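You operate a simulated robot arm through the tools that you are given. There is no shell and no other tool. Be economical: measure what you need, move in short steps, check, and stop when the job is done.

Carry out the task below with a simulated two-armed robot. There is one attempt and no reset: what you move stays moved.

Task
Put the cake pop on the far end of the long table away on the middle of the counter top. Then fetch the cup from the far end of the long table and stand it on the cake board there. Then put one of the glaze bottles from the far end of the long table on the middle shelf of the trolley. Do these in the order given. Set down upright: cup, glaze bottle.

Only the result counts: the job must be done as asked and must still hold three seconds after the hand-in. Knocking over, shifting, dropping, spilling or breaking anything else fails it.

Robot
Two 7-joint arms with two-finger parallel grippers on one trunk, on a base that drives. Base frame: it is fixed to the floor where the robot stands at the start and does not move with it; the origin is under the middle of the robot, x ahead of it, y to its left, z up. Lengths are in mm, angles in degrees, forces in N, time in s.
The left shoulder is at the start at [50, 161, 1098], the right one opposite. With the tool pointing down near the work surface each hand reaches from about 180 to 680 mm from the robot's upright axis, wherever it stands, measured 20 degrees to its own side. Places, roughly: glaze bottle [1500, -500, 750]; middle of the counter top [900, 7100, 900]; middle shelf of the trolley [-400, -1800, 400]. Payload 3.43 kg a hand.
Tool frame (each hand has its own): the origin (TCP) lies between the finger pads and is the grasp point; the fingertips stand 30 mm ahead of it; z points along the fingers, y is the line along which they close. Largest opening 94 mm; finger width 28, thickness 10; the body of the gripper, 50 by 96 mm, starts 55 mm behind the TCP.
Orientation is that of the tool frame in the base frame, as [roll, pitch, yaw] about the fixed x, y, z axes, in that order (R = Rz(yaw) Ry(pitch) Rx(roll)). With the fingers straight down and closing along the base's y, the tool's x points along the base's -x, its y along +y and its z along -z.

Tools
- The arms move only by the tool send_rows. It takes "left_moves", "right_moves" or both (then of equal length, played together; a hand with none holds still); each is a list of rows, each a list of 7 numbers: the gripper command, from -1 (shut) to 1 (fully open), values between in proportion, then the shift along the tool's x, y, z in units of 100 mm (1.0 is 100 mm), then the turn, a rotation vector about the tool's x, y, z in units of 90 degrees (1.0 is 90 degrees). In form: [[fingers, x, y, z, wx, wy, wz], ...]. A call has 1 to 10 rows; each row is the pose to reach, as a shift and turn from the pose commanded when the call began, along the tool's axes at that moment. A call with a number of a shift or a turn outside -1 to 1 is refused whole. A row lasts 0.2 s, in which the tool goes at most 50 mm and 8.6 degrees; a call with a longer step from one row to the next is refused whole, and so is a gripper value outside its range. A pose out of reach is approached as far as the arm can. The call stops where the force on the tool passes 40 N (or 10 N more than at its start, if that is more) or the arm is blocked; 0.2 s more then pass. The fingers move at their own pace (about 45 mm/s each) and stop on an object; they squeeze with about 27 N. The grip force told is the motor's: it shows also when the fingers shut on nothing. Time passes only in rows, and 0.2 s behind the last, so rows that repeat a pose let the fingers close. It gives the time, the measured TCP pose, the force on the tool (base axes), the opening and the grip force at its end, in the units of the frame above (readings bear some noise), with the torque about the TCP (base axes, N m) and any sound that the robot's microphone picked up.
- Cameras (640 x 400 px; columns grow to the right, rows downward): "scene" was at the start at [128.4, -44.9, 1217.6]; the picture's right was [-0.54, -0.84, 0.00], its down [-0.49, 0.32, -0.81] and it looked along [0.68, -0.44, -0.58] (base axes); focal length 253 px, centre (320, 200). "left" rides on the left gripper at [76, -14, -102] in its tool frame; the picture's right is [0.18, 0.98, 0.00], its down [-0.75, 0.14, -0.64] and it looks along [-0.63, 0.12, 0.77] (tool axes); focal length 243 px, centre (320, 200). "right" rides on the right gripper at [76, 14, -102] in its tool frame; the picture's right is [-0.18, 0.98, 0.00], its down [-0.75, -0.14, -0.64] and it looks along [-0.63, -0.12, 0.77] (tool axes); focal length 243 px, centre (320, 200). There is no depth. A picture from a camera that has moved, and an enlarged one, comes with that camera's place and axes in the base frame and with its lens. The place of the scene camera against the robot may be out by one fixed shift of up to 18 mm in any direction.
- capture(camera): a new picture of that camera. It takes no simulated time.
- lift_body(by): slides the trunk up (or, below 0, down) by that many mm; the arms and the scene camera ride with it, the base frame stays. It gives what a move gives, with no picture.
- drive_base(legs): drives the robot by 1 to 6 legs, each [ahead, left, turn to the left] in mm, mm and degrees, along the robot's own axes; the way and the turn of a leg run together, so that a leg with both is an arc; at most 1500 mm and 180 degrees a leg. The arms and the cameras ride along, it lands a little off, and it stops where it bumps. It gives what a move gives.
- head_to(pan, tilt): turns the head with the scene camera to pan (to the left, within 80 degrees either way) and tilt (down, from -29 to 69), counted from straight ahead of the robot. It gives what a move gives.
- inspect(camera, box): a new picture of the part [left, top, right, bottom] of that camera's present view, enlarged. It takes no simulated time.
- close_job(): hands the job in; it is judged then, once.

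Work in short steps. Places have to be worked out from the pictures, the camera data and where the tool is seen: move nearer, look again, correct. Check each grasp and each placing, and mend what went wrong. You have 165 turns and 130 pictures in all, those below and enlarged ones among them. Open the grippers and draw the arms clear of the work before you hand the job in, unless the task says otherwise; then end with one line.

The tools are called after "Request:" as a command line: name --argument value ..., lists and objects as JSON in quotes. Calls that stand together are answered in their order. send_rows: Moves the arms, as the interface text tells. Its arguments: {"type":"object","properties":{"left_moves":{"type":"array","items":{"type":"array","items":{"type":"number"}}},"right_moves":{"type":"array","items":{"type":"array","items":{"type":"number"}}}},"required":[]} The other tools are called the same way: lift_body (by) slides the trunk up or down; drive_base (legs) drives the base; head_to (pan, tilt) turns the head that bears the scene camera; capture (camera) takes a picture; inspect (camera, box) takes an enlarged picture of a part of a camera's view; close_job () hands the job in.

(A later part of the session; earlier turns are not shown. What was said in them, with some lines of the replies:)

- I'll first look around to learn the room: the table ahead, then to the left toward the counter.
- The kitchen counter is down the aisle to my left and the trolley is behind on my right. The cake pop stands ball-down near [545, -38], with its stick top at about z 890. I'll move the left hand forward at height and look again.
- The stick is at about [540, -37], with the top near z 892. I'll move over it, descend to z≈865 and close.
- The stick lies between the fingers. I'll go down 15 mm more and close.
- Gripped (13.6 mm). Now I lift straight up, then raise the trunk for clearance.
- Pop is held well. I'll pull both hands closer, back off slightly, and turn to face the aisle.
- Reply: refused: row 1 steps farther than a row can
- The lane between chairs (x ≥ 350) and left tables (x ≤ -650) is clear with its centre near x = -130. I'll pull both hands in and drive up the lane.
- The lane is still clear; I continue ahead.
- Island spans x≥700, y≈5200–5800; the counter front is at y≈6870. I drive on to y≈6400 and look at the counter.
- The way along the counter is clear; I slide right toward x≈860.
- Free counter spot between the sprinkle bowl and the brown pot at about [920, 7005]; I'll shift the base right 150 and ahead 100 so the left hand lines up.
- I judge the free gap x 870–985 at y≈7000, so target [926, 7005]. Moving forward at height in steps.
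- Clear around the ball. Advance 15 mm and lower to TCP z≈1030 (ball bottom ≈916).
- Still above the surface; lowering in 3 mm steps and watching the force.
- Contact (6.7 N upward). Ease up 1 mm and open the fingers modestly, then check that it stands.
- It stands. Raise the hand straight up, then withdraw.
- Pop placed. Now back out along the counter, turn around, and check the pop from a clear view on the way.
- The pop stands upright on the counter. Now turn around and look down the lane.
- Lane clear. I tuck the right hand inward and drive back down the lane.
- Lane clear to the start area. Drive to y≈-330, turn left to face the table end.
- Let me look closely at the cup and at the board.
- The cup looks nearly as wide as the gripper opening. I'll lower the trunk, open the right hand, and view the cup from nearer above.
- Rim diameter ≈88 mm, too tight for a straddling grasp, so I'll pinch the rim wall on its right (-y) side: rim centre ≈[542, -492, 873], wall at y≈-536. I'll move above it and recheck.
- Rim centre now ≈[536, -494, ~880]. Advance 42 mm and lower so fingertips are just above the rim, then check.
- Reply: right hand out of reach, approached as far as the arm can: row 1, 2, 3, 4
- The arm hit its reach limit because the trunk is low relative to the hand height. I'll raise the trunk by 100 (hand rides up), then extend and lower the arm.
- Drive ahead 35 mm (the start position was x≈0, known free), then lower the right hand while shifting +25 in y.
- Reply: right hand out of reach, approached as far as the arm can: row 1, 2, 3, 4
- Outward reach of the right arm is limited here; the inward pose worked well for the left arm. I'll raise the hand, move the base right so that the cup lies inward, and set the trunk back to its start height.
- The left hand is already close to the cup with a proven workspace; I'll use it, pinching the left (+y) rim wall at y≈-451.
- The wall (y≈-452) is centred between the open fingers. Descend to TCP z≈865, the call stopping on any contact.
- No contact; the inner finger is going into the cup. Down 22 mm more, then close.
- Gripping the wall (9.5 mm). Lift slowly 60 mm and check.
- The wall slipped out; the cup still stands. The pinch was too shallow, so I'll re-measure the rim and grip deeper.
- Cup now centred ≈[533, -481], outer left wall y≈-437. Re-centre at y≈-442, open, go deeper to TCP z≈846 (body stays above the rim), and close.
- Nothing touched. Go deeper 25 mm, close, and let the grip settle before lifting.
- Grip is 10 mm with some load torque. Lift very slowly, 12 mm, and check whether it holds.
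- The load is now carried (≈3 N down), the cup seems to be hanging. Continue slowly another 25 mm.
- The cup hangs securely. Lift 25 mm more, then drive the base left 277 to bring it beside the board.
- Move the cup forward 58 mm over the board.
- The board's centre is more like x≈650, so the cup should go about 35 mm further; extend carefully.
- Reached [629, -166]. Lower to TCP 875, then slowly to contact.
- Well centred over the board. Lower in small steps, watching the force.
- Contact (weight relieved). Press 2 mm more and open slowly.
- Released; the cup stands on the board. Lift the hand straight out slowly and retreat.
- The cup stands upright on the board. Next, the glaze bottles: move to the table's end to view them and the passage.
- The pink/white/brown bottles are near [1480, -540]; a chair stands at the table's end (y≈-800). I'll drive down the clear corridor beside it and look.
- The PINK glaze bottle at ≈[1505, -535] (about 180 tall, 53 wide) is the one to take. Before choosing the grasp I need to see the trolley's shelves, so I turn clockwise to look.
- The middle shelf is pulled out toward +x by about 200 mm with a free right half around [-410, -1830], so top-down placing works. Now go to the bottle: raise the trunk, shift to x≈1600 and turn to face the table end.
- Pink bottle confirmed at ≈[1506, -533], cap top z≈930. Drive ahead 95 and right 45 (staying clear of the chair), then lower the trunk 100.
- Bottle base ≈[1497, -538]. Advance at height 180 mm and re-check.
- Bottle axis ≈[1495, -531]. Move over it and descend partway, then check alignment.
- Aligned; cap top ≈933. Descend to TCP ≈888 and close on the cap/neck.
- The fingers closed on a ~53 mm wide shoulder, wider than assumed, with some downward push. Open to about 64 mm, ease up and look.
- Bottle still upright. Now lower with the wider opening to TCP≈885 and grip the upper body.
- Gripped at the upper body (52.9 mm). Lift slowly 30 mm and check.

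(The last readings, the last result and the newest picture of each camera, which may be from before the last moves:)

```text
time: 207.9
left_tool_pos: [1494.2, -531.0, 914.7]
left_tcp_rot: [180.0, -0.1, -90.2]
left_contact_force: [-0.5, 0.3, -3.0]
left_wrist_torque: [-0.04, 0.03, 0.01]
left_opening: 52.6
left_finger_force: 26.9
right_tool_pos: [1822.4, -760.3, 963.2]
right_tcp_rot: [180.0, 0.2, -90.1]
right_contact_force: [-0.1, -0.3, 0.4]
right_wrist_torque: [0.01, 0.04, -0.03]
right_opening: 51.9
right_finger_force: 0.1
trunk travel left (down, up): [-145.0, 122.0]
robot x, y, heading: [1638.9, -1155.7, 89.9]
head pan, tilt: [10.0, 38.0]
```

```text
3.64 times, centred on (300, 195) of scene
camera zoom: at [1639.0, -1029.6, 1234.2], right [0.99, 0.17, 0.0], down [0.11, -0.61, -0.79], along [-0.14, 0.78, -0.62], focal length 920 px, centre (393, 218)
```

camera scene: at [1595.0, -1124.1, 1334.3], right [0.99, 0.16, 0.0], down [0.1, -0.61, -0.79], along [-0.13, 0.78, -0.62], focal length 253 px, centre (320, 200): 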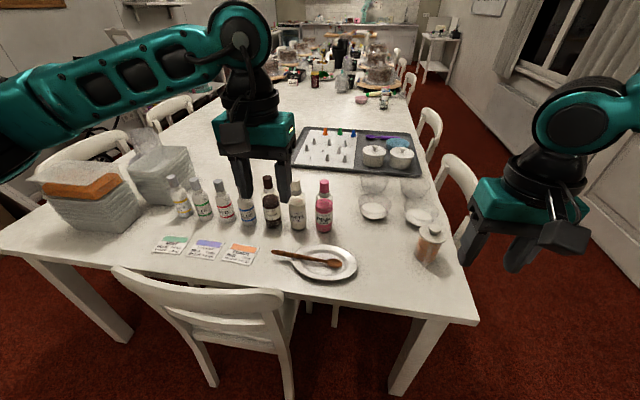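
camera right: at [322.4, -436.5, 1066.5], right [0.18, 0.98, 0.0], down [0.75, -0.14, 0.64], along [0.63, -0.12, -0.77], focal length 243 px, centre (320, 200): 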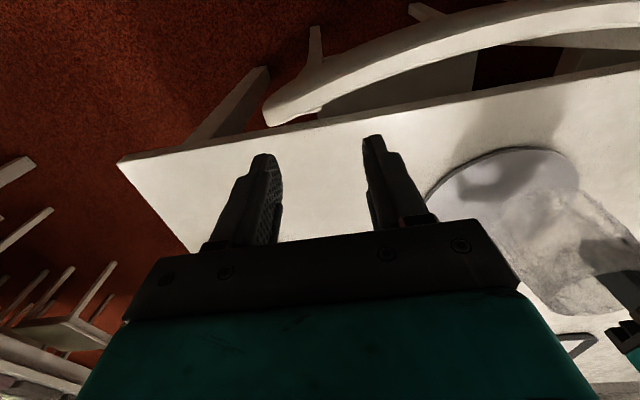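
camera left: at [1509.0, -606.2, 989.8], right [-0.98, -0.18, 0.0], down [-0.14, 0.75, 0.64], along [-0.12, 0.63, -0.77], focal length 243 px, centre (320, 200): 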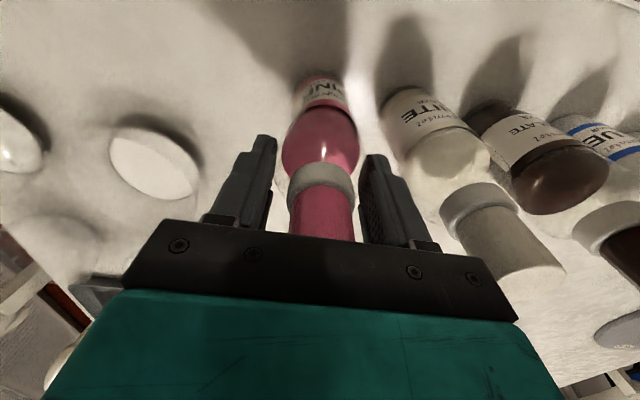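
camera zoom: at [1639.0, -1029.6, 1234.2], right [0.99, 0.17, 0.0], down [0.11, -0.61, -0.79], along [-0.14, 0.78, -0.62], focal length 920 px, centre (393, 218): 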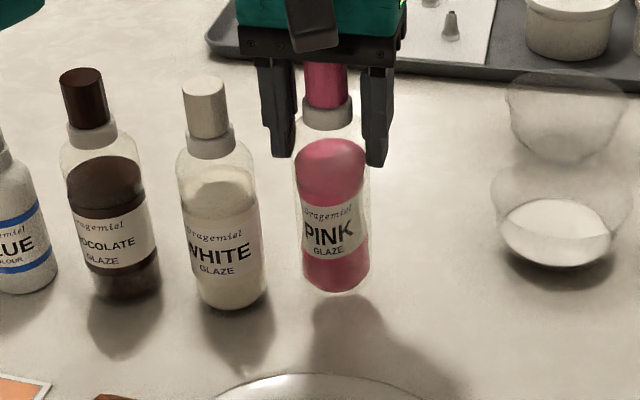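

Held firmly (~3 N). Raise more with arm and trunk, pull the arm back over the free area, then back off.

Request:
send_rows --left_moves '[[-1, 0, 0, -0.2, 0, 0, 0], [-1, 0, 0, -0.4, 0, 0, 0], [-1, 0, 0, -0.6, 0, 0, 0]]'

Request:
lift_body --by 115

Request:
send_rows --left_moves '[[-1, 0.3, 0, 0, 0, 0, 0], [-1, 0.6, 0, 0, 0, 0, 0], [-1, 1.0, 0, 0, 0, 0, 0]]'

Request:
send_rows --left_moves '[[-1, 0.3, 0, 0, 0, 0, 0], [-1, 0.6, 0, 0, 0, 0, 0], [-1, 1.0, 0, 0, 0, 0, 0]]'

Request:
capture --camera "scene"

```text
time: 208.7
left_tool_pos: [1493.1, -531.2, 974.4]
left_tcp_rot: [-179.9, 0.0, -90.2]
left_contact_force: [0.2, -0.3, -2.7]
left_wrist_torque: [-0.01, -0.01, 0.02]
left_opening: 52.6
left_finger_force: 27.0
right_tool_pos: [1821.8, -760.7, 964.5]
right_tcp_rot: [180.0, 0.1, -90.1]
right_contact_force: [0.9, 0.1, -0.3]
right_wrist_torque: [0.0, 0.0, 0.0]
right_opening: 51.7
right_finger_force: 0.0
trunk travel left (down, up): [-145.0, 122.0]
robot x, y, heading: [1639.2, -1158.4, 89.7]
head pan, tilt: [10.0, 38.0]
```

```text
time: 210.2
left_tool_pos: [1492.2, -532.2, 1090.3]
left_tcp_rot: [-179.9, -0.1, -90.0]
left_contact_force: [-0.1, 0.7, -2.7]
left_wrist_torque: [-0.02, 0.01, 0.0]
left_opening: 52.4
left_finger_force: 27.4
right_tool_pos: [1820.7, -760.7, 1077.3]
right_tcp_rot: [180.0, 0.0, -90.1]
right_contact_force: [0.1, 0.2, -0.8]
right_wrist_torque: [0.0, -0.01, 0.02]
right_opening: 51.6
right_finger_force: 0.0
trunk travel left (down, up): [-260.0, 7.0]
robot x, y, heading: [1639.7, -1157.8, 90.3]
head pan, tilt: [10.0, 38.0]
```

```text
time: 211.0
left_tool_pos: [1494.7, -633.0, 1090.0]
left_tcp_rot: [-180.0, 0.0, -90.1]
left_contact_force: [0.4, 0.2, -3.3]
left_wrist_torque: [0.0, 0.0, -0.01]
left_opening: 52.7
left_finger_force: 27.5
right_tool_pos: [1822.0, -761.6, 1078.9]
right_tcp_rot: [180.0, 0.1, -90.0]
right_contact_force: [0.3, 0.1, 0.0]
right_wrist_torque: [-0.01, -0.01, -0.01]
right_opening: 51.8
right_finger_force: 0.1
trunk travel left (down, up): [-260.0, 7.0]
robot x, y, heading: [1641.4, -1155.4, 89.8]
head pan, tilt: [10.0, 38.0]
```

```text
time: 211.8
left_tool_pos: [1493.6, -734.0, 1090.1]
left_tcp_rot: [-180.0, 0.0, -90.1]
left_contact_force: [0.3, 0.0, -2.7]
left_wrist_torque: [0.02, 0.01, 0.02]
left_opening: 52.8
left_finger_force: 26.7
right_tool_pos: [1821.8, -762.4, 1078.5]
right_tcp_rot: [-180.0, 0.1, -90.1]
right_contact_force: [-0.1, -0.5, 0.4]
right_wrist_torque: [-0.02, 0.0, 0.0]
right_opening: 51.7
right_finger_force: 0.1
trunk travel left (down, up): [-260.0, 7.0]
robot x, y, heading: [1639.4, -1153.9, 89.7]
head pan, tilt: [10.0, 38.0]
```

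```text
42 pictures are left
camera scene: at [1638.6, -1030.5, 1349.3], right [0.99, 0.17, 0.0], down [0.11, -0.61, -0.79], along [-0.14, 0.78, -0.62], focal length 253 px, centre (320, 200)
```

scene: 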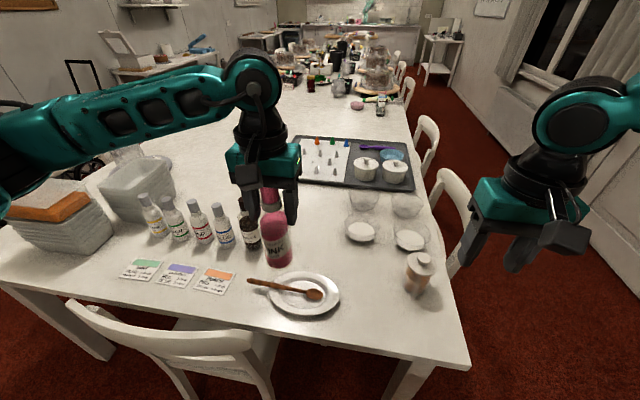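

Bottle secure. Back off, turn left to face -x, and drive along the corridor.

Request:
drive_base --legs '[[-150, 0, 0], [0, 0, 90], [1300, 0, 0]]'

Request:
head_to --pan 20 --tilt 35

Request:
capture --camera "scene"

```text
time: 223.1
left_tool_pos: [-77.5, -1447.8, 1089.2]
left_tcp_rot: [180.0, -0.1, -0.2]
left_contact_force: [0.1, -0.3, -3.0]
left_wrist_torque: [0.02, 0.01, 0.0]
left_opening: 52.9
left_finger_force: 27.1
right_tool_pos: [-49.6, -1119.8, 1077.5]
right_tcp_rot: [-180.0, 0.0, 0.0]
right_contact_force: [-0.6, 1.1, 0.7]
right_wrist_torque: [-0.04, 0.01, -0.01]
right_opening: 51.7
right_finger_force: 0.0
trunk travel left (down, up): [-260.0, 7.0]
robot x, y, heading: [346.6, -1304.7, 179.7]
head pan, tilt: [10.0, 38.0]
```

```text
time: 223.8
left_tool_pos: [-77.6, -1448.8, 1090.0]
left_tcp_rot: [-180.0, -0.1, -0.2]
left_contact_force: [0.3, -1.2, -3.5]
left_wrist_torque: [-0.01, 0.0, -0.01]
left_opening: 52.6
left_finger_force: 27.3
right_tool_pos: [-49.2, -1119.4, 1079.0]
right_tcp_rot: [-180.0, 0.1, -0.1]
right_contact_force: [0.5, 0.2, 0.0]
right_wrist_torque: [0.0, 0.05, 0.01]
right_opening: 51.5
right_finger_force: 0.0
trunk travel left (down, up): [-260.0, 7.0]
robot x, y, heading: [349.8, -1305.1, 179.7]
head pan, tilt: [20.0, 35.0]
```

```text
41 pictures are left
camera scene: at [239.0, -1330.5, 1353.7], right [-0.34, 0.94, 0.0], down [0.54, 0.19, -0.82], along [-0.77, -0.28, -0.57], focal length 253 px, centre (320, 200)
```

scene: 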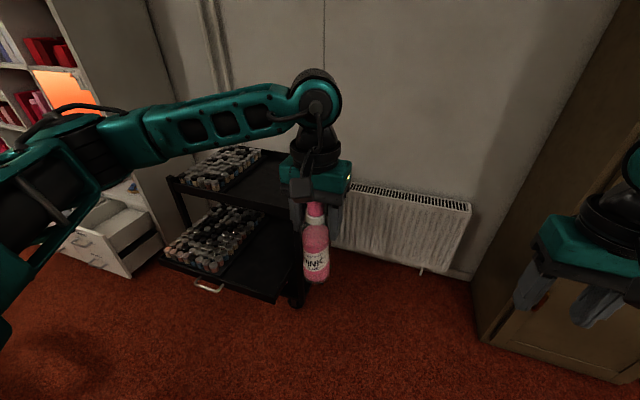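

Tray front edge x≈-273, top shelf front x≈-490, free y -2000…-1720: target [-380, -1845]. Drive left and ahead to stand in front, then lower the trunk.

Request:
drive_base --legs '[[0, 410, 0.3], [190, 0, 0]]'

Request:
lift_body --by -150

Request:
head_to --pan 10 --tilt 50

Request:
capture --camera "scene"

Request:
capture --camera "left"

```text
time: 227.5
left_tool_pos: [-269.3, -1853.4, 1088.6]
left_tcp_rot: [180.0, -0.1, -0.2]
left_contact_force: [-0.3, -0.3, -2.5]
left_wrist_torque: [0.02, 0.01, -0.01]
left_opening: 52.6
left_finger_force: 27.4
right_tool_pos: [-240.9, -1526.8, 1077.9]
right_tcp_rot: [-179.9, -0.1, 0.0]
right_contact_force: [0.3, 0.0, 0.3]
right_wrist_torque: [0.02, 0.0, 0.0]
right_opening: 51.6
right_finger_force: 0.0
trunk travel left (down, up): [-260.0, 7.0]
robot x, y, heading: [158.4, -1707.0, 179.9]
head pan, tilt: [20.0, 35.0]
```

```text
time: 229.2
left_tool_pos: [-269.5, -1853.8, 940.6]
left_tcp_rot: [180.0, 0.0, -0.2]
left_contact_force: [0.0, 0.2, -2.9]
left_wrist_torque: [0.0, 0.01, -0.02]
left_opening: 52.3
left_finger_force: 27.0
right_tool_pos: [-240.0, -1525.3, 927.9]
right_tcp_rot: [179.9, 0.1, -0.1]
right_contact_force: [-0.7, -0.1, 0.2]
right_wrist_torque: [0.03, 0.02, -0.02]
right_opening: 51.7
right_finger_force: 0.1
trunk travel left (down, up): [-110.0, 157.0]
robot x, y, heading: [155.1, -1708.5, 179.7]
head pan, tilt: [20.0, 35.0]
```

```text
time: 230.0
left_tool_pos: [-269.4, -1852.6, 940.4]
left_tcp_rot: [-179.9, -0.1, -0.2]
left_contact_force: [-0.5, 0.6, -3.0]
left_wrist_torque: [-0.03, 0.0, 0.0]
left_opening: 52.6
left_finger_force: 27.0
right_tool_pos: [-240.6, -1525.1, 928.9]
right_tcp_rot: [179.9, 0.1, -0.2]
right_contact_force: [-0.2, 0.5, 0.2]
right_wrist_torque: [-0.02, -0.01, 0.02]
right_opening: 51.8
right_finger_force: 0.1
trunk travel left (down, up): [-110.0, 157.0]
robot x, y, heading: [157.3, -1707.8, 179.8]
head pan, tilt: [10.0, 50.0]
```

```text
40 pictures are left
camera scene: at [54.3, -1719.2, 1182.1], right [-0.17, 0.99, 0.0], down [0.75, 0.13, -0.64], along [-0.63, -0.11, -0.77], focal length 253 px, centre (320, 200)
```

scene: 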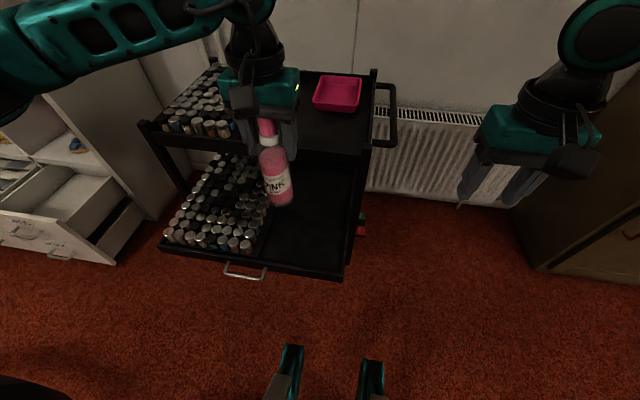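

```text
39 pictures are left
camera left: at [-193.3, -1839.0, 1044.4], right [0.18, -0.98, 0.0], down [-0.75, -0.14, 0.64], along [-0.63, -0.12, -0.77], focal length 243 px, centre (320, 200)
```

left: 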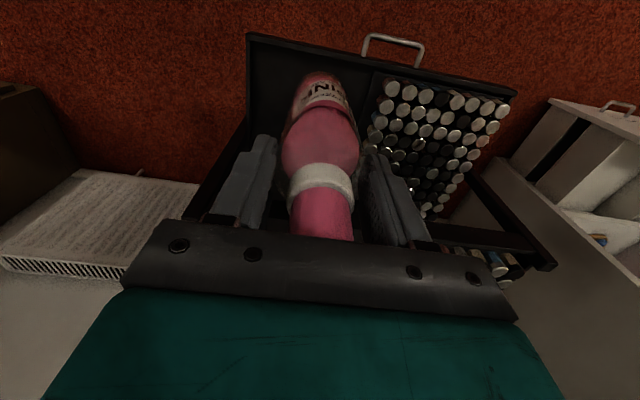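

Target x≈-372, y≈-1853 (already aligned in y). Extend 100 mm forward, then lower the trunk fully.

Request:
send_rows --left_moves '[[-1, -0.3, 0, 0, 0, 0, 0], [-1, -0.6, 0, 0, 0, 0, 0], [-1, -1.0, 0, 0, 0, 0, 0]]'

Request:
lift_body --by -110

Request:
send_rows --left_moves '[[-1, 0, 0, 0.35, 0, 0, 0], [-1, 0, 0, 0.7, 0, 0, 0], [-1, 0, 0, 1.0, 0, 0, 0]]'

Request:
capture --camera "left"

Request:
capture --camera "scene"

```text
time: 230.8
left_tool_pos: [-370.3, -1852.7, 939.5]
left_tcp_rot: [-180.0, -0.1, -0.3]
left_contact_force: [-0.2, 0.2, -3.7]
left_wrist_torque: [0.01, 0.0, -0.01]
left_opening: 52.7
left_finger_force: 27.0
right_tool_pos: [-241.2, -1525.0, 927.7]
right_tcp_rot: [179.9, 0.1, -0.1]
right_contact_force: [0.7, 0.5, 0.1]
right_wrist_torque: [-0.01, -0.01, -0.01]
right_opening: 51.6
right_finger_force: 0.0
trunk travel left (down, up): [-110.0, 157.0]
robot x, y, heading: [156.4, -1709.2, 180.0]
head pan, tilt: [10.0, 50.0]
```

```text
time: 232.2
left_tool_pos: [-369.8, -1851.9, 829.0]
left_tcp_rot: [-179.9, 0.0, -0.2]
left_contact_force: [-0.7, 0.6, -2.5]
left_wrist_torque: [0.01, 0.01, 0.01]
left_opening: 52.7
left_finger_force: 27.1
right_tool_pos: [-240.7, -1526.2, 817.6]
right_tcp_rot: [180.0, 0.1, 0.0]
right_contact_force: [0.6, 0.2, 0.6]
right_wrist_torque: [-0.01, -0.07, 0.02]
right_opening: 51.6
right_finger_force: 0.1
trunk travel left (down, up): [0.0, 267.0]
robot x, y, heading: [153.5, -1706.3, 180.1]
head pan, tilt: [10.0, 50.0]
```

```text
time: 233.0
left_tool_pos: [-369.8, -1854.4, 730.2]
left_tcp_rot: [180.0, -0.2, -0.2]
left_contact_force: [1.0, 0.0, -2.6]
left_wrist_torque: [-0.03, -0.01, 0.02]
left_opening: 52.9
left_finger_force: 27.2
right_tool_pos: [-240.6, -1524.7, 818.7]
right_tcp_rot: [-180.0, 0.1, -0.1]
right_contact_force: [0.5, 0.1, 0.4]
right_wrist_torque: [0.01, 0.01, 0.0]
right_opening: 51.8
right_finger_force: 0.1
trunk travel left (down, up): [0.0, 267.0]
robot x, y, heading: [157.5, -1707.3, 179.9]
head pan, tilt: [10.0, 50.0]
```

```text
38 pictures are left
camera left: at [-294.8, -1839.2, 833.7], right [0.18, -0.98, 0.0], down [-0.75, -0.14, 0.64], along [-0.63, -0.12, -0.77], focal length 243 px, centre (320, 200)
```

left: 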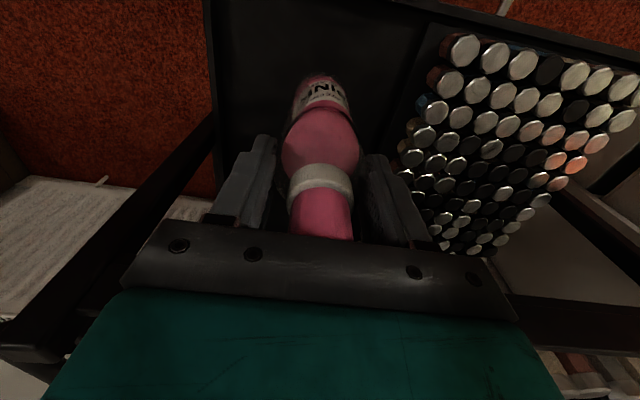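

```text
37 pictures are left
camera scene: at [54.2, -1719.2, 1072.0], right [-0.17, 0.99, 0.0], down [0.75, 0.13, -0.64], along [-0.63, -0.11, -0.77], focal length 253 px, centre (320, 200)
```

scene: 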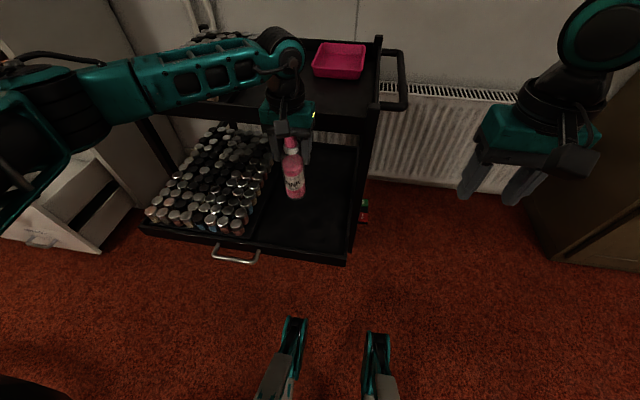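

Clear so far. For extra clearance from the top shelf, pull back 18 mm and keep lowering to TCP≈630.

Request:
send_rows --left_moves '[[-1, 0.18, 0, 0.1, 0, 0, 0], [-1, 0.18, 0, 0.4, 0, 0, 0], [-1, 0.18, 0, 0.7, 0, 0, 0], [-1, 0.18, 0, 1.0, 0, 0, 0]]'

Request:
capture --camera "left"

Request:
inspect --camera "scene" --box '[130, 20, 430, 280]'

```text
time: 234.0
left_tool_pos: [-351.7, -1854.3, 628.7]
left_tcp_rot: [-179.9, -0.1, -0.3]
left_contact_force: [-0.1, 0.3, -3.0]
left_wrist_torque: [0.02, 0.02, -0.02]
left_opening: 52.6
left_finger_force: 27.6
right_tool_pos: [-240.0, -1525.1, 818.0]
right_tcp_rot: [-179.9, 0.1, -0.2]
right_contact_force: [0.5, 0.1, 0.1]
right_wrist_torque: [0.01, 0.0, 0.03]
right_opening: 51.8
right_finger_force: 0.0
trunk travel left (down, up): [0.0, 267.0]
robot x, y, heading: [153.6, -1710.8, 179.8]
head pan, tilt: [10.0, 50.0]
```

```text
36 pictures are left
camera left: at [-275.3, -1839.0, 732.9], right [0.18, -0.98, 0.0], down [-0.75, -0.14, 0.64], along [-0.63, -0.12, -0.77], focal length 243 px, centre (320, 200)
```

left: 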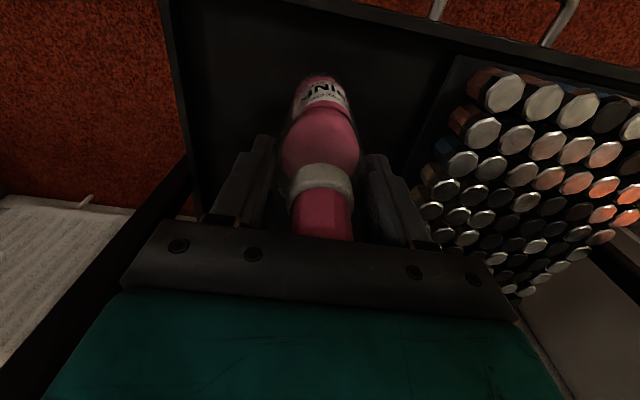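

```text
1.54 times, centred on (280, 150) of scene
camera zoom: at [54.3, -1719.2, 1072.0], right [-0.17, 0.99, 0.0], down [0.75, 0.13, -0.64], along [-0.63, -0.11, -0.77], focal length 389 px, centre (382, 277)
```

zoom: 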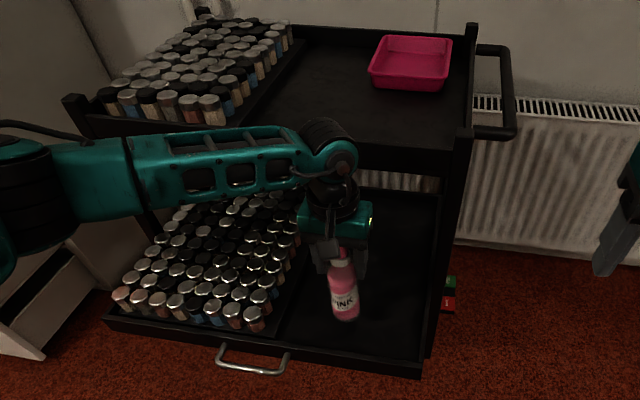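

Clear. Lower 70 mm more, then slow to contact.

Request:
send_rows --left_moves '[[-1, 0, 0, 0.25, 0, 0, 0], [-1, 0, 0, 0.5, 0, 0, 0], [-1, 0, 0, 0.7, 0, 0, 0]]'

Request:
inspect --camera "scene" --box '[230, 90, 420, 270]'

```text
time: 234.9
left_tool_pos: [-360.8, -1852.6, 571.7]
left_tcp_rot: [-179.7, 1.4, 0.1]
left_contact_force: [-1.2, -2.1, 15.2]
left_wrist_torque: [-0.46, -0.13, -0.07]
left_opening: 52.5
left_finger_force: 27.2
right_tool_pos: [-240.2, -1525.0, 819.3]
right_tcp_rot: [-180.0, 0.1, -0.1]
right_contact_force: [0.4, -0.5, 0.1]
right_wrist_torque: [-0.02, -0.01, 0.02]
right_opening: 51.5
right_finger_force: 0.1
trunk travel left (down, up): [0.0, 267.0]
robot x, y, heading: [158.1, -1710.0, 179.8]
head pan, tilt: [10.0, 50.0]
stopped in row 3 (left hand): the force on the tool passed its limit (the readings are from after the stop); the commanded pose is now the measured one
```

```text
2.22 times, centred on (325, 180) of scene
camera zoom: at [55.1, -1719.1, 1072.2], right [-0.17, 0.99, 0.0], down [0.75, 0.13, -0.64], along [-0.63, -0.11, -0.77], focal length 562 px, centre (309, 244)
```

zoom: 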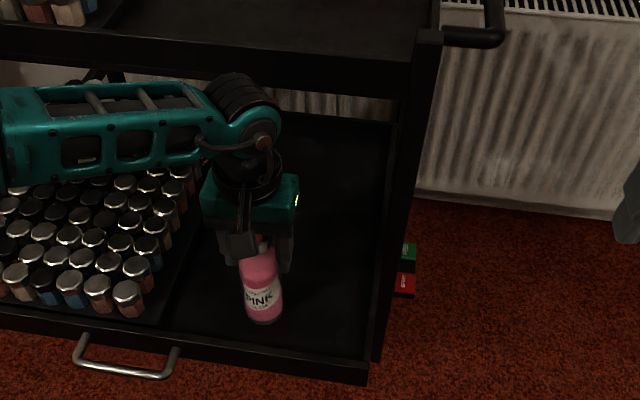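

Contact at TCP z≈572 (bottle base ≈437). Check with the hand camera whether it sits on the shelf floor and whether the bottle slid in the grip.

Request:
capture --camera "left"

Request:
inspect --camera "scene" --box '[290, 170, 400, 250]'

```text
33 pictures are left
camera left: at [-282.1, -1837.7, 674.1], right [0.18, -0.98, -0.01], down [-0.74, -0.15, 0.66], along [-0.65, -0.11, -0.75], focal length 243 px, centre (320, 200)
```

left: 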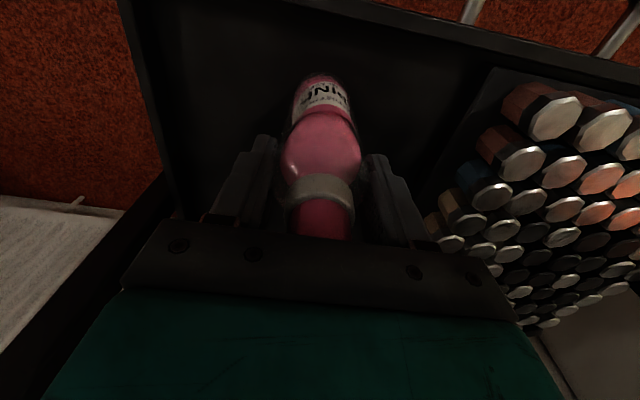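

```text
5.00 times, centred on (345, 210) of scene
camera zoom: at [55.1, -1719.1, 1072.2], right [-0.17, 0.99, 0.0], down [0.75, 0.13, -0.64], along [-0.63, -0.11, -0.77], focal length 1265 px, centre (195, 150)
```

zoom: 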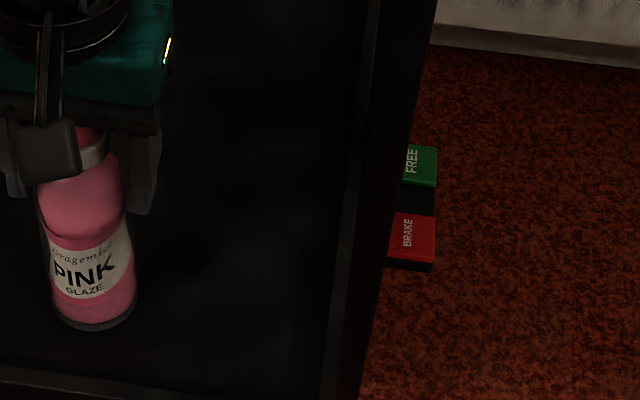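

The bottle is resting on the shelf floor and slipped a few mm in the grip; the hand tilted 1.4°. Relieve: up 2 mm, back 6 mm, re-level, then check force.

Request:
send_rows --left_moves '[[-1, 0.03, 0, -0.02, 0, 0.008, 0], [-1, 0.06, 0, -0.02, 0, 0.0156, 0], [-1, 0.06, 0, -0.02, 0, 0.0156, 0]]'

Request:
inspect --camera "scene" --box '[230, 90, 420, 270]'

```text
time: 235.7
left_tool_pos: [-352.0, -1852.1, 570.6]
left_tcp_rot: [-179.6, -0.3, 0.0]
left_contact_force: [-1.3, -2.0, 20.2]
left_wrist_torque: [-0.26, 0.61, 0.02]
left_opening: 52.8
left_finger_force: 27.3
right_tool_pos: [-239.8, -1524.8, 817.8]
right_tcp_rot: [-179.9, 0.3, 0.0]
right_contact_force: [0.2, 0.1, 0.2]
right_wrist_torque: [0.01, 0.02, 0.02]
right_opening: 51.6
right_finger_force: 0.0
trunk travel left (down, up): [0.0, 267.0]
robot x, y, heading: [154.1, -1713.7, 180.2]
head pan, tilt: [10.0, 50.0]
```

```text
2.22 times, centred on (325, 180) of scene
camera zoom: at [55.9, -1718.9, 1072.4], right [-0.17, 0.99, 0.0], down [0.75, 0.13, -0.64], along [-0.63, -0.11, -0.76], focal length 562 px, centre (309, 244)
```

zoom: 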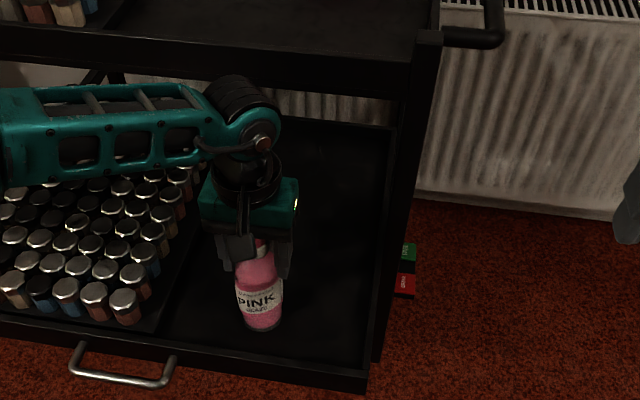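

The pressing force (20 N) dragged the pulled-out tray by a few mm but it's now back near its original spot. Raise in small steps straight up to relieve the load.

Request:
send_rows --left_moves '[[-1, 0, 0, -0.02, 0, 0, 0], [-1, 0, 0, -0.04, 0, 0, 0]]'

Request:
inspect --camera "scene" --box '[230, 90, 420, 270]'

```text
time: 236.3
left_tool_pos: [-350.6, -1852.5, 571.7]
left_tcp_rot: [-179.7, -0.7, -0.1]
left_contact_force: [-1.0, 0.8, 2.9]
left_wrist_torque: [0.22, 0.23, -0.06]
left_opening: 52.8
left_finger_force: 27.3
right_tool_pos: [-240.2, -1524.9, 817.9]
right_tcp_rot: [180.0, 0.1, -0.1]
right_contact_force: [-0.4, -1.0, -0.1]
right_wrist_torque: [0.03, -0.01, -0.03]
right_opening: 52.0
right_finger_force: 0.0
trunk travel left (down, up): [0.0, 267.0]
robot x, y, heading: [156.2, -1708.1, 180.2]
head pan, tilt: [10.0, 50.0]
```

```text
2.22 times, centred on (325, 180) of scene
camera zoom: at [54.8, -1719.1, 1071.8], right [-0.17, 0.99, 0.0], down [0.75, 0.13, -0.64], along [-0.63, -0.11, -0.77], focal length 562 px, centre (309, 244)
```

zoom: 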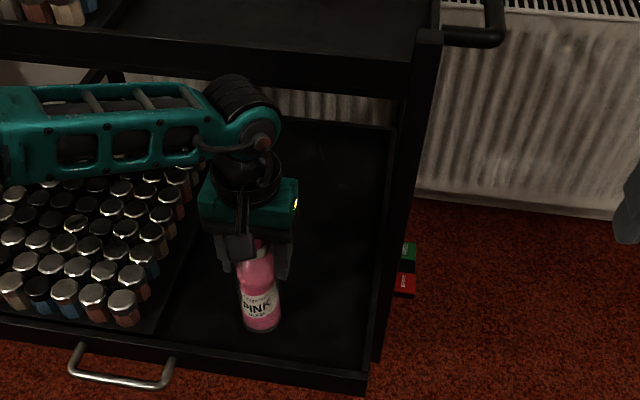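

Load now only ~3 N. Check the bottle's lean with the hand camera.

Request:
capture --camera "left"

Request:
inspect --camera "scene" --box '[280, 170, 360, 240]'

```text
29 pictures are left
camera left: at [-275.6, -1837.4, 677.3], right [0.18, -0.98, 0.0], down [-0.76, -0.14, 0.63], along [-0.62, -0.11, -0.78], focal length 243 px, centre (320, 200)
```

left: 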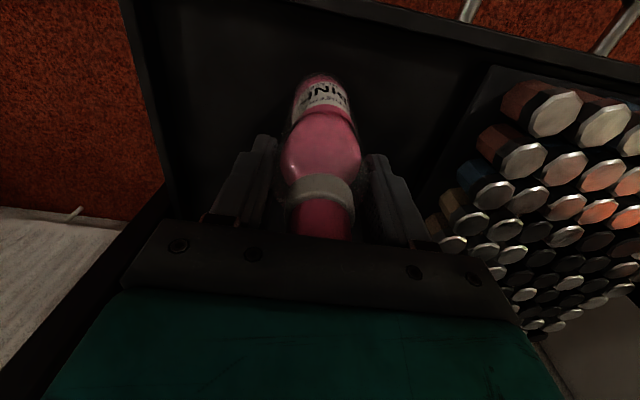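

```text
5.71 times, centred on (320, 205) of scene
camera zoom: at [54.8, -1719.1, 1071.8], right [-0.17, 0.99, 0.0], down [0.75, 0.13, -0.64], along [-0.63, -0.11, -0.77], focal length 1445 px, centre (320, 171)
```

zoom: 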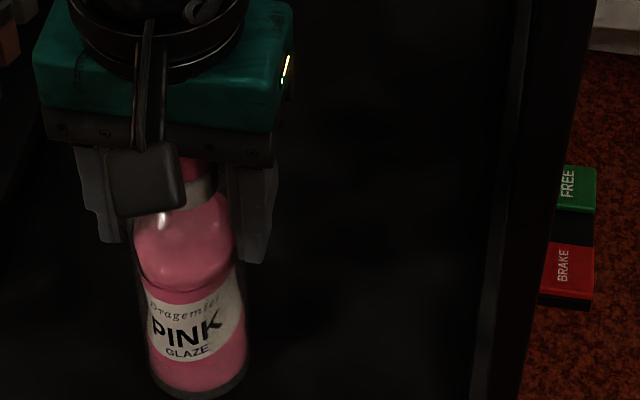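

The bottle is essentially aligned with the upright hand. Release slowly.

Request:
send_rows --left_moves '[[0.2, 0, 0, 0, 0, 0, 0], [0.3, 0, 0, 0, 0, 0, 0], [0.45, 0, 0, 0, 0, 0, 0], [0.45, 0, 0, 0, 0, 0, 0], [0.45, 0, 0, 0, 0, 0, 0]]'

Request:
capture --camera "left"

Request:
inspect --camera "scene" --box '[230, 90, 420, 270]'

```text
time: 237.5
left_tool_pos: [-351.5, -1852.7, 574.9]
left_tcp_rot: [-179.6, -0.5, 0.0]
left_contact_force: [0.7, -0.4, 2.6]
left_wrist_torque: [0.01, 0.0, 0.01]
left_opening: 68.2
left_finger_force: 0.0
right_tool_pos: [-241.0, -1525.1, 818.5]
right_tcp_rot: [180.0, 0.1, -0.1]
right_contact_force: [0.0, 0.6, 0.3]
right_wrist_torque: [-0.01, 0.01, 0.0]
right_opening: 51.7
right_finger_force: 0.1
trunk travel left (down, up): [0.0, 267.0]
robot x, y, heading: [157.4, -1707.1, 179.7]
head pan, tilt: [10.0, 50.0]
```

```text
27 pictures are left
camera left: at [-276.8, -1837.9, 678.8], right [0.18, -0.98, 0.0], down [-0.76, -0.14, 0.63], along [-0.62, -0.11, -0.77], focal length 243 px, centre (320, 200)
```

left: 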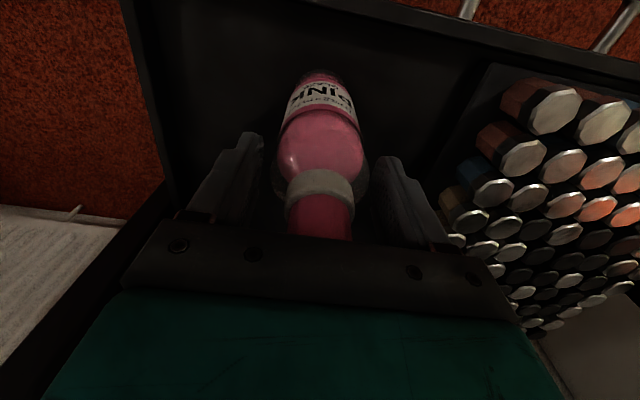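

```text
2.22 times, centred on (325, 180) of scene
camera zoom: at [54.7, -1719.2, 1072.1], right [-0.17, 0.99, 0.0], down [0.75, 0.13, -0.64], along [-0.63, -0.11, -0.77], focal length 562 px, centre (309, 244)
```

zoom: 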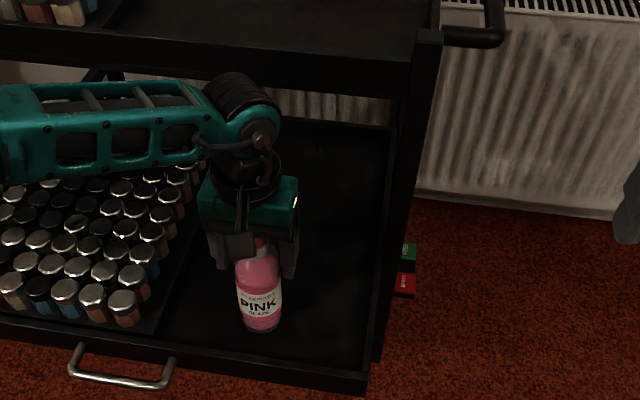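

Bottle stands free. Withdraw the hand straight up slowly.

Request:
send_rows --left_moves '[[0.45, 0, 0, -0.1, 0, 0, 0], [0.45, 0, 0, -0.25, 0, 0, 0], [0.45, 0, 0, -0.5, 0, 0, 0], [0.45, 0, 0, -0.75, 0, 0, 0], [0.45, 0, 0, -1.0, 0, 0, 0]]'

Request:
inspect --camera "scene" --box '[180, 70, 420, 270]'

```text
time: 238.7
left_tool_pos: [-352.1, -1852.2, 674.5]
left_tcp_rot: [-179.7, -0.7, 0.0]
left_contact_force: [0.0, -0.6, -0.1]
left_wrist_torque: [0.01, 0.0, 0.01]
left_opening: 68.2
left_finger_force: 0.0
right_tool_pos: [-240.1, -1525.5, 818.7]
right_tcp_rot: [179.9, 0.1, -0.1]
right_contact_force: [-0.1, 0.0, 0.4]
right_wrist_torque: [0.01, -0.02, 0.0]
right_opening: 51.8
right_finger_force: 0.0
trunk travel left (down, up): [0.0, 267.0]
robot x, y, heading: [156.3, -1709.4, 179.7]
head pan, tilt: [10.0, 50.0]
```

```text
2.00 times, centred on (300, 170) of scene
camera zoom: at [54.5, -1719.3, 1072.0], right [-0.17, 0.99, 0.0], down [0.75, 0.13, -0.64], along [-0.63, -0.11, -0.77], focal length 506 px, centre (360, 260)
```

zoom: 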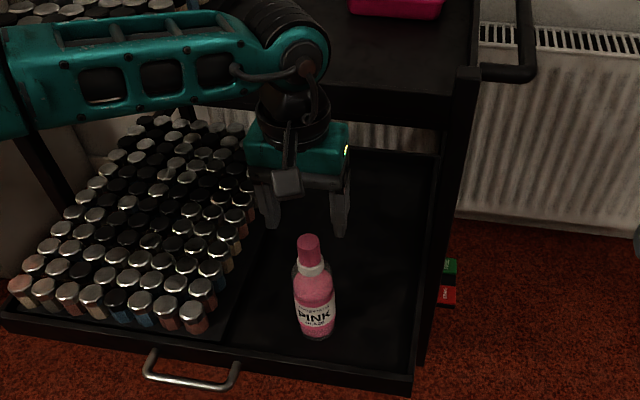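

The bottle stands upright and the tray is at its original position. Raise further, pull the arm back, lift the trunk and back away.

Request:
send_rows --left_moves '[[0.45, 0, 0, -0.4, 0, 0, 0], [0.45, 0, 0, -0.8, 0, 0, 0], [0.45, 0.3, 0, -1.0, 0, 0, 0], [0.45, 0.7, 0, -1.0, 0, 0, 0], [0.45, 1.0, 0, -1.0, 0, 0, 0]]'

Request:
lift_body --by 180

Request:
drive_base --legs '[[-150, 0, 0]]'

Request:
capture --camera "scene"

```text
time: 239.9
left_tool_pos: [-252.8, -1853.9, 774.0]
left_tcp_rot: [-179.7, -0.4, 0.0]
left_contact_force: [0.0, -0.5, -0.6]
left_wrist_torque: [-0.01, -0.05, 0.03]
left_opening: 67.9
left_finger_force: 0.0
right_tool_pos: [-241.2, -1526.0, 818.1]
right_tcp_rot: [179.9, 0.0, -0.1]
right_contact_force: [0.9, 0.0, 0.5]
right_wrist_torque: [0.0, -0.03, 0.01]
right_opening: 51.7
right_finger_force: 0.1
trunk travel left (down, up): [0.0, 267.0]
robot x, y, heading: [155.3, -1706.9, 179.8]
head pan, tilt: [10.0, 50.0]
```

```text
time: 241.9
left_tool_pos: [-253.7, -1853.2, 954.6]
left_tcp_rot: [-179.7, -0.6, 0.0]
left_contact_force: [-0.2, 0.6, -1.1]
left_wrist_torque: [0.02, -0.02, 0.04]
left_opening: 68.5
left_finger_force: 0.1
right_tool_pos: [-240.4, -1525.4, 999.7]
right_tcp_rot: [-180.0, 0.1, -0.1]
right_contact_force: [-0.1, -0.8, -0.3]
right_wrist_torque: [0.01, -0.02, 0.0]
right_opening: 51.7
right_finger_force: 0.1
trunk travel left (down, up): [-180.0, 87.0]
robot x, y, heading: [155.4, -1709.0, 179.8]
head pan, tilt: [10.0, 50.0]
```

```text
time: 243.2
left_tool_pos: [-105.8, -1854.2, 954.7]
left_tcp_rot: [-179.6, -0.5, -0.1]
left_contact_force: [0.1, 0.2, 0.3]
left_wrist_torque: [0.0, -0.02, 0.0]
left_opening: 68.3
left_finger_force: 0.0
right_tool_pos: [-91.2, -1525.6, 999.3]
right_tcp_rot: [179.9, 0.2, 0.0]
right_contact_force: [0.2, -0.2, 0.6]
right_wrist_torque: [-0.01, 0.01, 0.01]
right_opening: 51.8
right_finger_force: 0.0
trunk travel left (down, up): [-180.0, 87.0]
robot x, y, heading: [303.7, -1709.1, 179.6]
head pan, tilt: [10.0, 50.0]
```

```text
24 pictures are left
camera scene: at [203.3, -1719.5, 1252.1], right [-0.17, 0.99, 0.0], down [0.75, 0.13, -0.64], along [-0.63, -0.11, -0.77], focal length 253 px, centre (320, 200)
```

scene: 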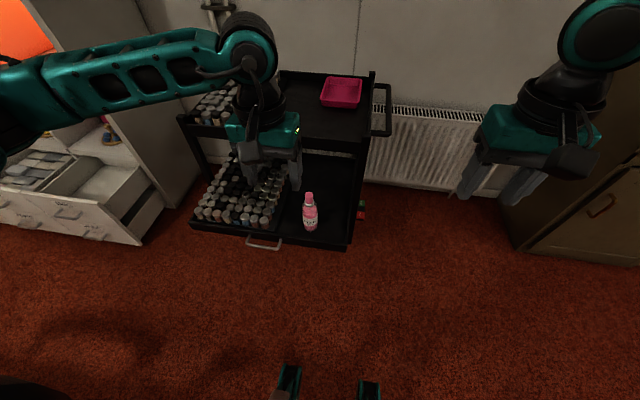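

Bottle upright on the shelf, everything undisturbed. Open both grippers fully and hand in.

Request:
send_rows --left_moves '[[1, 0.2, 0, 0, 0, 0, 0], [1, 0.2, 0, 0, 0, 0, 0], [1, 0.2, 0, 0, 0, 0, 0], [1, 0.2, 0, 0, 0, 0, 0]]' --right_moves '[[1, 0, 0, 0, 0, 0, 0], [1, 0, 0, 0, 0, 0, 0], [1, 0, 0, 0, 0, 0, 0], [1, 0, 0, 0, 0, 0, 0]]'

Request:
close_job

```text
time: 244.2
left_tool_pos: [-85.6, -1853.7, 956.5]
left_tcp_rot: [-179.8, -0.5, 0.0]
left_contact_force: [0.2, 0.4, 0.2]
left_wrist_torque: [-0.04, 0.0, -0.02]
left_opening: 94.0
left_finger_force: 0.1
right_tool_pos: [-92.1, -1526.4, 998.2]
right_tcp_rot: [-180.0, 0.1, -0.1]
right_contact_force: [-0.2, -0.4, 0.1]
right_wrist_torque: [-0.01, 0.02, 0.01]
right_opening: 94.0
right_finger_force: 0.0
trunk travel left (down, up): [-180.0, 87.0]
robot x, y, heading: [305.3, -1705.6, 179.7]
head pan, tilt: [10.0, 50.0]
```

```text
The job is handed in.
```

I handed in the job with the cake pop standing on the counter, the cup upright on the cake board and the pink glaze bottle upright on the trolley's middle shelf; setting the bottle down nudged the trolley's pulled-out tray a few millimetres, and it ended back at its original place to within what the camera can show.
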